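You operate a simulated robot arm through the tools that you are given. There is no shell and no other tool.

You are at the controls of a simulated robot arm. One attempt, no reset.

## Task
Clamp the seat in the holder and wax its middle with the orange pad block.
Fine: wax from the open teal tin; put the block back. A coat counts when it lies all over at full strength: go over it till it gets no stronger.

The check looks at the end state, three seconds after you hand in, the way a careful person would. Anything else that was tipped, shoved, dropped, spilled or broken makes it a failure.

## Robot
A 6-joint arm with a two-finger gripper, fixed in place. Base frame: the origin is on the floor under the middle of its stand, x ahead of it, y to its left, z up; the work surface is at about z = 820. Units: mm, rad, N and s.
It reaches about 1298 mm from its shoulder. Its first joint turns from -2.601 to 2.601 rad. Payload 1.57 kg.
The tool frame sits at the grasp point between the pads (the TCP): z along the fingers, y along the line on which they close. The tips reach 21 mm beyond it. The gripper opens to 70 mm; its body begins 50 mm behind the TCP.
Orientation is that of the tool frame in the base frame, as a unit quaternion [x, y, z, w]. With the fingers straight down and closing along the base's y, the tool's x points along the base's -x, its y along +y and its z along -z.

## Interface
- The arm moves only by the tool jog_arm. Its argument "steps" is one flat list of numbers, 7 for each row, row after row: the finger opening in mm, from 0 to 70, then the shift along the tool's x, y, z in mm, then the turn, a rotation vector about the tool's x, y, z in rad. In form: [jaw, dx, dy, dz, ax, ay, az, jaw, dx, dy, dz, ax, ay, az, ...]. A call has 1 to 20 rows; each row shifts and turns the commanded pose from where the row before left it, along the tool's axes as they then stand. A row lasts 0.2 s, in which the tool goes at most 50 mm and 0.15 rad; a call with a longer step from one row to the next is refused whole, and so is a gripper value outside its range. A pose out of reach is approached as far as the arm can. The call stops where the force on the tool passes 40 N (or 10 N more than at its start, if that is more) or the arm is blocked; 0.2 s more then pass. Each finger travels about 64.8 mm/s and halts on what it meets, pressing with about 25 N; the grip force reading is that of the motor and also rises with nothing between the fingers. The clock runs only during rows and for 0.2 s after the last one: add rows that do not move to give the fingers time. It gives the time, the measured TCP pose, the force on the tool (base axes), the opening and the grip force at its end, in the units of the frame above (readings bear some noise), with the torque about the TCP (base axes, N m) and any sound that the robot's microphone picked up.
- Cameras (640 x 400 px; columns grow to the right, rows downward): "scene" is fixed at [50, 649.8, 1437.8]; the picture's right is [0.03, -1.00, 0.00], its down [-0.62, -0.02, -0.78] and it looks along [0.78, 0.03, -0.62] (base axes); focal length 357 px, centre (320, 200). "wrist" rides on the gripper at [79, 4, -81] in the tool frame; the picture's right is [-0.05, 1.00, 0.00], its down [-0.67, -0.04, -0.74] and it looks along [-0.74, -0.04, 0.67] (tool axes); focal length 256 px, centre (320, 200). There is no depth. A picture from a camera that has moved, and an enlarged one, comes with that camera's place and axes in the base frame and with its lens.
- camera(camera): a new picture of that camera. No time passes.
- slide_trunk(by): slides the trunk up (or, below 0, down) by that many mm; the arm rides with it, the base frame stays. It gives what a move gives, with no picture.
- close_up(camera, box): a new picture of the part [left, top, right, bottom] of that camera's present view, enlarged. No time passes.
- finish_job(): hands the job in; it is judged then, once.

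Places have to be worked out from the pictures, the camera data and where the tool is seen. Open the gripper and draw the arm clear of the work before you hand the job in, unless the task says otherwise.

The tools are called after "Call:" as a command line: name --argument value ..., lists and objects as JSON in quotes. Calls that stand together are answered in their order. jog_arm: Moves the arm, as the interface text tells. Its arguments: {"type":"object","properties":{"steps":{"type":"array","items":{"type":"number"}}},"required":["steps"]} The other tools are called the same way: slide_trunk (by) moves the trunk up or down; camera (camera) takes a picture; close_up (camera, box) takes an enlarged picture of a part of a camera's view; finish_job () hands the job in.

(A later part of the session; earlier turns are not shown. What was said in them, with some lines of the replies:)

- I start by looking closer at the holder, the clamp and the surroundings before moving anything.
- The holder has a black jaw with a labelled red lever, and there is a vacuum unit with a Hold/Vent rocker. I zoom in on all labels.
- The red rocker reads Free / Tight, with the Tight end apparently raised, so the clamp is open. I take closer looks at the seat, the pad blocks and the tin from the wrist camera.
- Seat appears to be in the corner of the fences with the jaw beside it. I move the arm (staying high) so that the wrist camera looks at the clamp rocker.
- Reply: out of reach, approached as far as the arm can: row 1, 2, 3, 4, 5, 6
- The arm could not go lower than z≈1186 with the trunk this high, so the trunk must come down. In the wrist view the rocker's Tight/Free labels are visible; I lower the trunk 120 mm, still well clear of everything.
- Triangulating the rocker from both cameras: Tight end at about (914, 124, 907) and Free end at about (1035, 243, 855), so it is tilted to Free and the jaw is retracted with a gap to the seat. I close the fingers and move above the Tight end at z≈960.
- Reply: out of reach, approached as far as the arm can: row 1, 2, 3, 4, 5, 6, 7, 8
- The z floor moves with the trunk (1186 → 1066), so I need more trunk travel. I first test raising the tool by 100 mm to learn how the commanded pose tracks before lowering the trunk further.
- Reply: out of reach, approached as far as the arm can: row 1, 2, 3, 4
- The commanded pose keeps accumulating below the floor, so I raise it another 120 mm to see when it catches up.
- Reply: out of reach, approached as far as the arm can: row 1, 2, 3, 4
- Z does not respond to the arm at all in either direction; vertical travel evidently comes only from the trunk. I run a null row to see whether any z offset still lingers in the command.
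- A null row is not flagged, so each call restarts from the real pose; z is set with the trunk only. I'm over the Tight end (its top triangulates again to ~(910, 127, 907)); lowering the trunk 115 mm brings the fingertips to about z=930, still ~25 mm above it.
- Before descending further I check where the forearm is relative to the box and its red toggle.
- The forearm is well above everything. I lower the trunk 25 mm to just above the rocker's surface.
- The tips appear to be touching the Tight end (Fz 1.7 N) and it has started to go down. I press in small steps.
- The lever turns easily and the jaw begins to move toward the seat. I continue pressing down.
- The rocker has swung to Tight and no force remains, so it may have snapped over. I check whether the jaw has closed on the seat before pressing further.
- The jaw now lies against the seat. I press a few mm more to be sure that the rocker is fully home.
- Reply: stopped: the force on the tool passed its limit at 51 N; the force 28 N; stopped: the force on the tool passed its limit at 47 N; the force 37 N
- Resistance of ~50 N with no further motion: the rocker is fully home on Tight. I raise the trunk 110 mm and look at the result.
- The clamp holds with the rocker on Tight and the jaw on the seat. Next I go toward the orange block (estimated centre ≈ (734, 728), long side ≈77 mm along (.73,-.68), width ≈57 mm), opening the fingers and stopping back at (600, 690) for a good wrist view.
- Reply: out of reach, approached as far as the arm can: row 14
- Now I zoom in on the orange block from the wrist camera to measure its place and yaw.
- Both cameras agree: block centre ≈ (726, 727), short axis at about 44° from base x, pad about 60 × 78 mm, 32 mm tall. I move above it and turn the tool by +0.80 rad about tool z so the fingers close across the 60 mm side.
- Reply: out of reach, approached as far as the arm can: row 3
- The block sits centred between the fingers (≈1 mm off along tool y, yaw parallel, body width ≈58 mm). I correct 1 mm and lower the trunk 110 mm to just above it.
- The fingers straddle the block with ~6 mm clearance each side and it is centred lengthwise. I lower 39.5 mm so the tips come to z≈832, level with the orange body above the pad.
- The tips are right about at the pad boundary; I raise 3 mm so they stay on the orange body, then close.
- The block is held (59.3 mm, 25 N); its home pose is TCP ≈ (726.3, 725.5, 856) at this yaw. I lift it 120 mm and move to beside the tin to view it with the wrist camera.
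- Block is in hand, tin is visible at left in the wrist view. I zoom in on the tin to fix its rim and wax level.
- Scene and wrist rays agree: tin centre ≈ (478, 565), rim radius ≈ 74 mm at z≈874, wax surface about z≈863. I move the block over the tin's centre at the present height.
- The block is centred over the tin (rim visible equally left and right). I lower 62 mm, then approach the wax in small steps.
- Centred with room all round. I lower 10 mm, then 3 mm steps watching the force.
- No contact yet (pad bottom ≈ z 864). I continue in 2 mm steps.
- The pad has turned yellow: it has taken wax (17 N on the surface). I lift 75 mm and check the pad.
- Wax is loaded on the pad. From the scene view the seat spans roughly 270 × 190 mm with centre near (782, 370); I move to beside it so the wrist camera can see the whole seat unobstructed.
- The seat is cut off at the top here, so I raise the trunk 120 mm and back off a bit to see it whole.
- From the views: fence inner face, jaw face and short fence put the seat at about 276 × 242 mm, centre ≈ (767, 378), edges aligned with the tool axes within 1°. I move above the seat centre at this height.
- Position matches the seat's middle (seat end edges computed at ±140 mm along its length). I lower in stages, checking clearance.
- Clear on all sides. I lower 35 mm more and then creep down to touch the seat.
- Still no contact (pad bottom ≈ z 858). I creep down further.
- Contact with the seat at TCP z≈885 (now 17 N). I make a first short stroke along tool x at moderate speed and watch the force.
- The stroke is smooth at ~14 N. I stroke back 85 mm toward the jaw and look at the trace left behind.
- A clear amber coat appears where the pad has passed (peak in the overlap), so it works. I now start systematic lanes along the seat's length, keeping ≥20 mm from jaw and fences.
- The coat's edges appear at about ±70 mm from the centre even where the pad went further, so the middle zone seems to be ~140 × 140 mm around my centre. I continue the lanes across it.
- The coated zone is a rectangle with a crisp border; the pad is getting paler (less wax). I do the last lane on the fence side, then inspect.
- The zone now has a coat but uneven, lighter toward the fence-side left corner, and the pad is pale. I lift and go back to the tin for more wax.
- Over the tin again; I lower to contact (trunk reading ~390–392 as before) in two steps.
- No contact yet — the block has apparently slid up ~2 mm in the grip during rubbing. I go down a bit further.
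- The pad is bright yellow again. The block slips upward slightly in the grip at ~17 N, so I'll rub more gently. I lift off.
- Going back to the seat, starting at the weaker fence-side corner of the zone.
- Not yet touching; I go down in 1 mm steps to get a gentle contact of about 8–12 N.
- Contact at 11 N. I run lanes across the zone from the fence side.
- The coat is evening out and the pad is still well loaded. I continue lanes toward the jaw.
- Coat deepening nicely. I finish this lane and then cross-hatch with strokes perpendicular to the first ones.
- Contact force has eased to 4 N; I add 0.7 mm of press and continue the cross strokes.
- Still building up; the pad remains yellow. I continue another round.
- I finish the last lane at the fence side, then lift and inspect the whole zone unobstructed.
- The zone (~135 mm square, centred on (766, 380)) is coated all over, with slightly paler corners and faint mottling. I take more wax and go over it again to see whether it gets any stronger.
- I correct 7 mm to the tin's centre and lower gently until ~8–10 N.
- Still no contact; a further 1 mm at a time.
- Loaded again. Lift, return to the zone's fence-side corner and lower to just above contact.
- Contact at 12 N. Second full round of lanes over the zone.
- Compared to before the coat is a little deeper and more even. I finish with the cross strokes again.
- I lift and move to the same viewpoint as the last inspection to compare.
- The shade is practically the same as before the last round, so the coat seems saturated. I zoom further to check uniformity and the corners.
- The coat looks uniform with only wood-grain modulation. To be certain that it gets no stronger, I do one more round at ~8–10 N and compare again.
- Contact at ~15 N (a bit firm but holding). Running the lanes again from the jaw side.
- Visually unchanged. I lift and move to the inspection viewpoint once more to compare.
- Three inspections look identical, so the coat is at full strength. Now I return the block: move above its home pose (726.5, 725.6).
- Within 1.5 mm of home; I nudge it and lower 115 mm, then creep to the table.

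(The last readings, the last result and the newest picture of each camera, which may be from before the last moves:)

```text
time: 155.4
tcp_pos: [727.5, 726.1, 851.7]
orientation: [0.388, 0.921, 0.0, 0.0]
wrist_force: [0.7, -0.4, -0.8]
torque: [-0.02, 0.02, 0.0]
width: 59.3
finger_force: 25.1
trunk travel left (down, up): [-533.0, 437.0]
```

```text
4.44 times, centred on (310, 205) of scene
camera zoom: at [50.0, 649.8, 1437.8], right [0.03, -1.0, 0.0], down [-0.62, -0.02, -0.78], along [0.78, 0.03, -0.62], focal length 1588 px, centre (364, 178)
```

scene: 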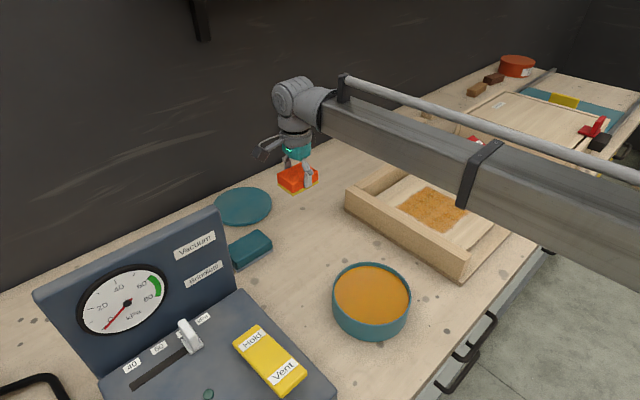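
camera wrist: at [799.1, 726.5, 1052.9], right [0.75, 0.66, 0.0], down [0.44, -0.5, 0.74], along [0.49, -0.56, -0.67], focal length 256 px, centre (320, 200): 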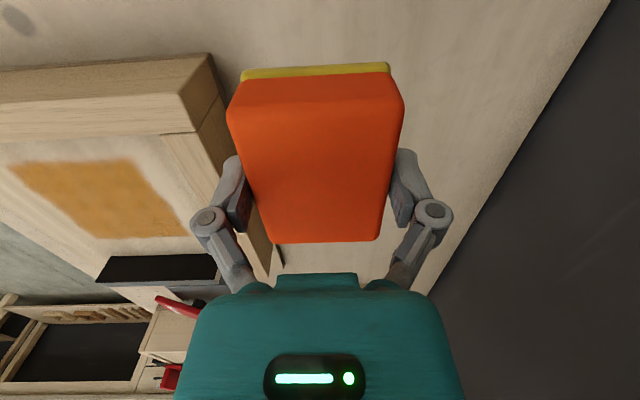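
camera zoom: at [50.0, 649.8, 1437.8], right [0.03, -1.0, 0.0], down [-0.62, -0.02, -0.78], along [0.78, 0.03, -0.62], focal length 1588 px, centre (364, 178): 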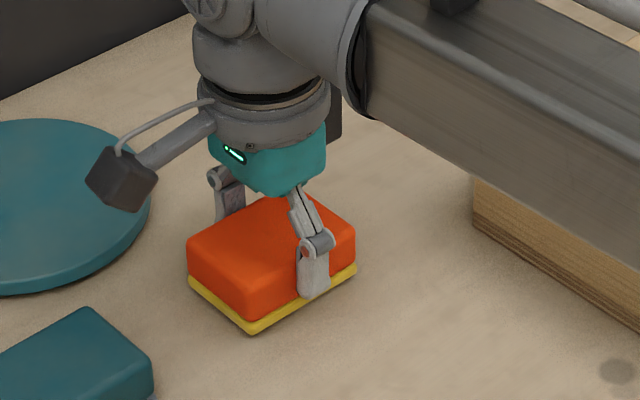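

Nearly on the table at the same spot as in the earlier picture. I creep down until it touches.

Call:
slide_trunk --by -2

Call:
slide_trunk --by -1

Call:
slide_trunk --by -1

```text
time: 155.9
tcp_pos: [727.0, 725.8, 849.6]
orientation: [0.388, 0.922, 0.0, 0.0]
wrist_force: [-0.2, -0.5, -1.1]
torque: [0.0, -0.01, -0.01]
width: 59.3
finger_force: 25.1
trunk travel left (down, up): [-531.0, 439.0]
```

```text
time: 156.4
tcp_pos: [726.6, 726.2, 847.9]
orientation: [0.388, 0.922, 0.0, -0.001]
wrist_force: [0.1, -0.2, -1.3]
torque: [0.01, 0.0, 0.0]
width: 59.4
finger_force: 24.2
trunk travel left (down, up): [-530.0, 440.0]
```

```text
time: 156.9
tcp_pos: [726.2, 725.9, 848.8]
orientation: [0.388, 0.922, 0.001, -0.001]
wrist_force: [1.6, 2.2, 6.1]
torque: [-0.05, -0.02, 0.04]
width: 59.4
finger_force: 25.3
trunk travel left (down, up): [-529.0, 441.0]
```

The block is on the table (6 N). I open the fingers slowly and check that it stays.

Call:
jog_arm --steps '[62, 0, 0, 0, 0, 0, 0, 66, 0, 0, 0, 0, 0, 0, 70, 0, 0, 0, 0, 0, 0, 70, 0, 0, 0, 0, 0, 0, 70, 0, 0, 0, 0, 0, 0]'

Call:
close_up --camera "scene" --box '[260, 160, 360, 250]'

Call:
camera --camera "wrist"

```text
time: 158.1
tcp_pos: [726.2, 726.5, 847.8]
orientation: [0.388, 0.922, 0.001, -0.001]
wrist_force: [0.3, 0.1, 0.5]
torque: [-0.01, 0.0, 0.01]
width: 70.0
finger_force: 0.1
trunk travel left (down, up): [-529.0, 441.0]
```

```text
4.44 times, centred on (310, 205) of scene
camera zoom: at [50.0, 649.8, 1437.8], right [0.03, -1.0, 0.0], down [-0.62, -0.02, -0.78], along [0.78, 0.03, -0.62], focal length 1588 px, centre (364, 178)
```

zoom: 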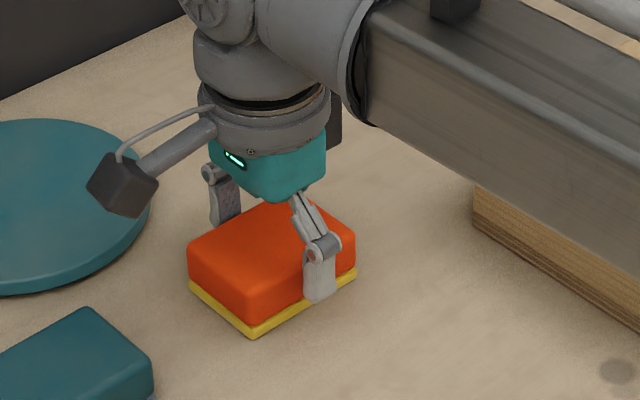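

```text
taken
camera wrist: at [673.0, 785.3, 929.2], right [0.75, 0.66, 0.0], down [0.44, -0.5, 0.74], along [0.49, -0.56, -0.67], focal length 256 px, centre (320, 200)
```

wrist: 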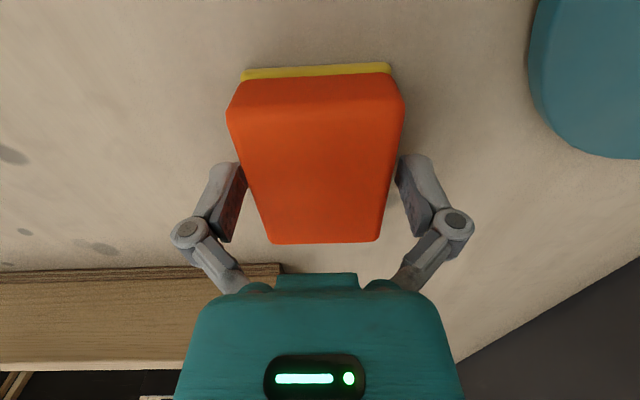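

The block stands where it was, fingers clear. I raise the trunk straight up well above everything.

Call:
slide_trunk --by 140

Call:
slide_trunk --by 160

Call:
camera --camera "scene"

Call:
camera --camera "wrist"

```text
time: 159.8
tcp_pos: [727.8, 727.1, 987.7]
orientation: [0.388, 0.921, 0.0, -0.001]
wrist_force: [0.1, 0.1, -0.2]
torque: [-0.02, -0.03, -0.01]
width: 70.4
finger_force: 0.1
trunk travel left (down, up): [-669.0, 301.0]
```

```text
time: 161.6
tcp_pos: [726.9, 724.7, 1147.4]
orientation: [0.388, 0.921, 0.001, -0.002]
wrist_force: [0.8, 0.3, -0.4]
torque: [0.0, 0.0, 0.01]
width: 70.2
finger_force: 0.2
trunk travel left (down, up): [-829.0, 141.0]
```

```text
taken
```

scene: 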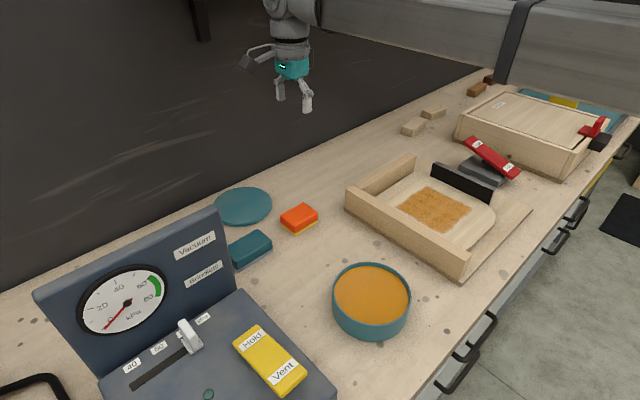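

```text
taken
camera wrist: at [673.2, 785.5, 1229.0], right [0.75, 0.66, 0.0], down [0.44, -0.5, 0.74], along [0.49, -0.56, -0.67], focal length 256 px, centre (320, 200)
```

wrist: 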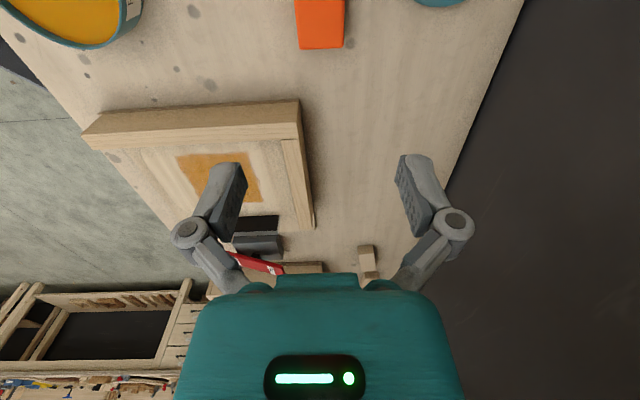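

Everything is in place from above. I check the coat unobstructed and the vacuum unit, block and clamp once more.

Call:
close_up --camera "scene" --box '[335, 130, 545, 280]'

Call:
close_up --camera "scene" --box '[395, 180, 480, 235]'

Call:
close_up --camera "scene" --box '[200, 170, 420, 350]'

Call:
close_up --camera "wrist" --box '[80, 90, 320, 290]'

```text
2.67 times, centred on (440, 205) of scene
camera zoom: at [50.0, 649.8, 1437.8], right [0.03, -1.0, 0.0], down [-0.62, -0.02, -0.78], along [0.78, 0.03, -0.62], focal length 953 px, centre (0, 187)
```

zoom: 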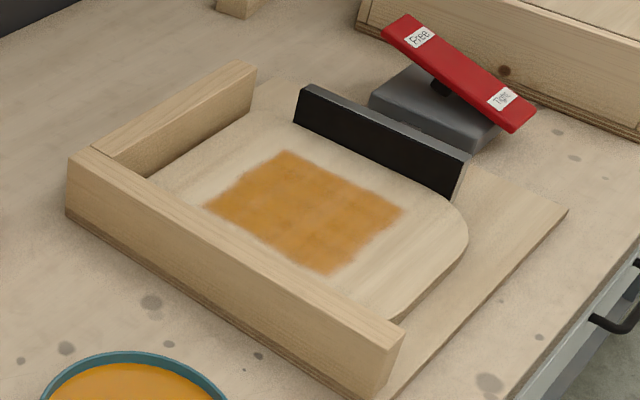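

```text
7.27 times, centred on (438, 208) of scene
camera zoom: at [50.0, 649.8, 1437.8], right [0.03, -1.0, 0.0], down [-0.62, -0.02, -0.78], along [0.78, 0.03, -0.62], focal length 2598 px, centre (-534, 146)
```

zoom: 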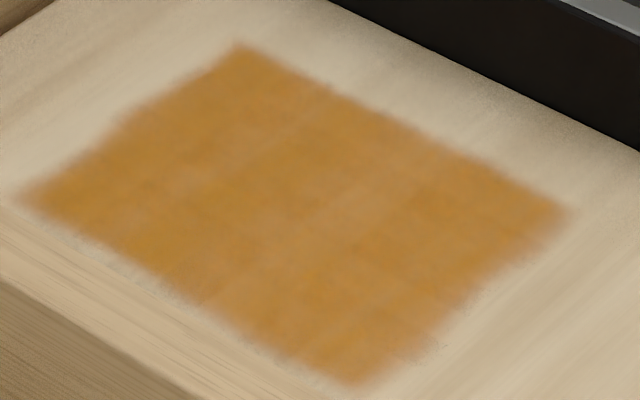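

```text
2.22 times, centred on (310, 260) of scene
camera zoom: at [50.0, 649.8, 1437.8], right [0.03, -1.0, 0.0], down [-0.62, -0.02, -0.78], along [0.78, 0.03, -0.62], focal length 794 px, centre (342, 67)
```

zoom: 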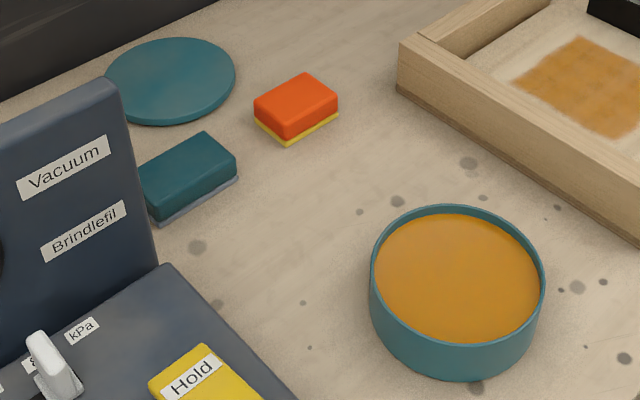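

```text
2.00 times, centred on (200, 190) of wrist
camera zoom: at [673.2, 785.5, 1229.0], right [0.75, 0.66, 0.0], down [0.44, -0.5, 0.74], along [0.49, -0.56, -0.67], focal length 512 px, centre (560, 220)
```

zoom: 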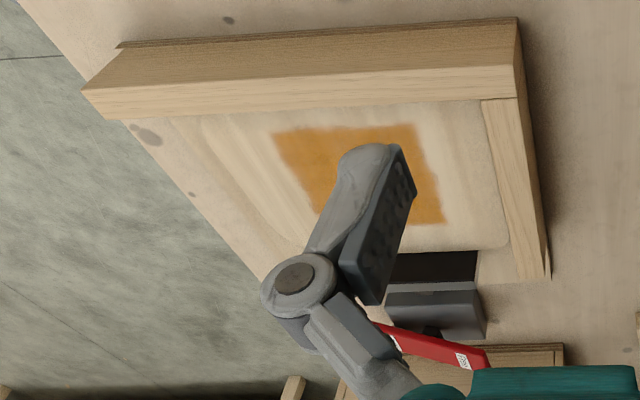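

Block back in its place, tin and all else undisturbed, rocker on Tight with the jaw on the seat. I now draw the open gripper clear, away from the table at height.

Call:
jog_arm --steps '[70, -17.8, -39.7, 0, 0, 0, 0, 70, -17.8, -39.7, 0, 0, 0, 0, 70, -17.8, -39.7, 0, 0, 0, 0, 70, -17.8, -39.7, 0, 0, 0, 0, 70, -17.8, -39.7, 0, 0, 0, 0, 70, -17.8, -39.7, 0, 0, 0, 0, 70, -17.8, -39.7, 0, 0, 0, 0, 70, -17.8, -39.7, 0, 0, 0, 0, 70, -17.8, -39.7, 0, 0, 0, 0, 70, -17.8, -39.7, 0, 0, 0, 0, 70, -17.8, -39.7, 0, 0, 0, 0, 70, -17.8, -39.7, 0, 0, 0, 0, 70, -17.8, -39.7, 0, 0, 0, 0, 70, 0, 0, 0, 0, 0, 0]'

Call:
camera --camera "scene"

Call:
close_up --camera "scene" --box '[380, 120, 540, 250]'

```text
time: 164.6
tcp_pos: [519.4, 197.8, 1148.2]
orientation: [0.388, 0.922, 0.0, -0.001]
wrist_force: [0.3, 0.5, -0.7]
torque: [-0.03, -0.02, 0.0]
width: 70.0
finger_force: 0.1
trunk travel left (down, up): [-829.0, 141.0]
```

```text
taken
```

scene: 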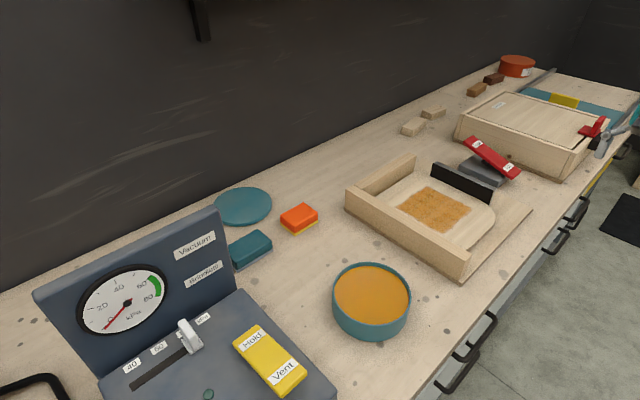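

```text
3.08 times, centred on (460, 185) of scene
camera zoom: at [50.0, 649.8, 1437.8], right [0.03, -1.0, 0.0], down [-0.62, -0.02, -0.78], along [0.78, 0.03, -0.62], focal length 1099 px, centre (-111, 246)
```

zoom: 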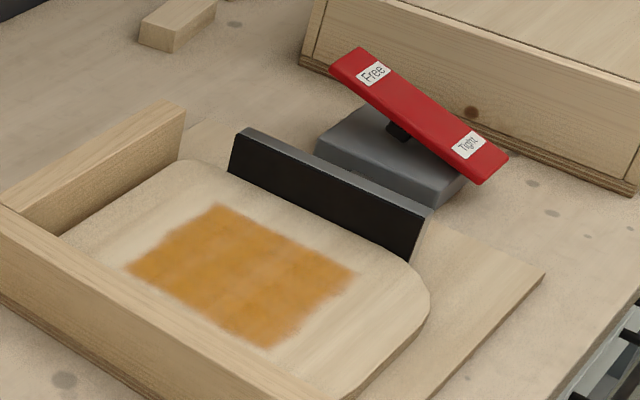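

The coat is even over the middle, the clamp is on Tight with the jaw against the seat, the block is back in its place, the tin undisturbed, and the arm is clear with the gripper open. I hand the job in.

Call:
finish_job

```text
The job is handed in.
```

I clamped the seat, waxed its middle and handed the job in. I haven't seen the check's verdict.

- **Clamp:** I pressed the rocker fully to Tight. It stopped hard at about 50 N, and the jaw lies against the seat's edge.
- **Wax:** I loaded the orange block's pad three times from the open teal tin. The coat covers a square of about 135 mm in the middle of the seat. Close-ups taken before and after each of the last two rounds showed no change in strength. Faint mottling remains, but it is not paler where the pad passed least, so I take it to be the wood grain and lighting.
- **Block:** It is back where it started, to within about 1–2 mm. Its pad is still coated in wax.
- **Everything else:** In the last pictures the tin, vacuum unit, teal pad and box looked undisturbed. I didn't touch the vacuum unit, because I saw nothing connecting it to the holder.
- **Arm:** It is raised and off the table side, with the gripper open.
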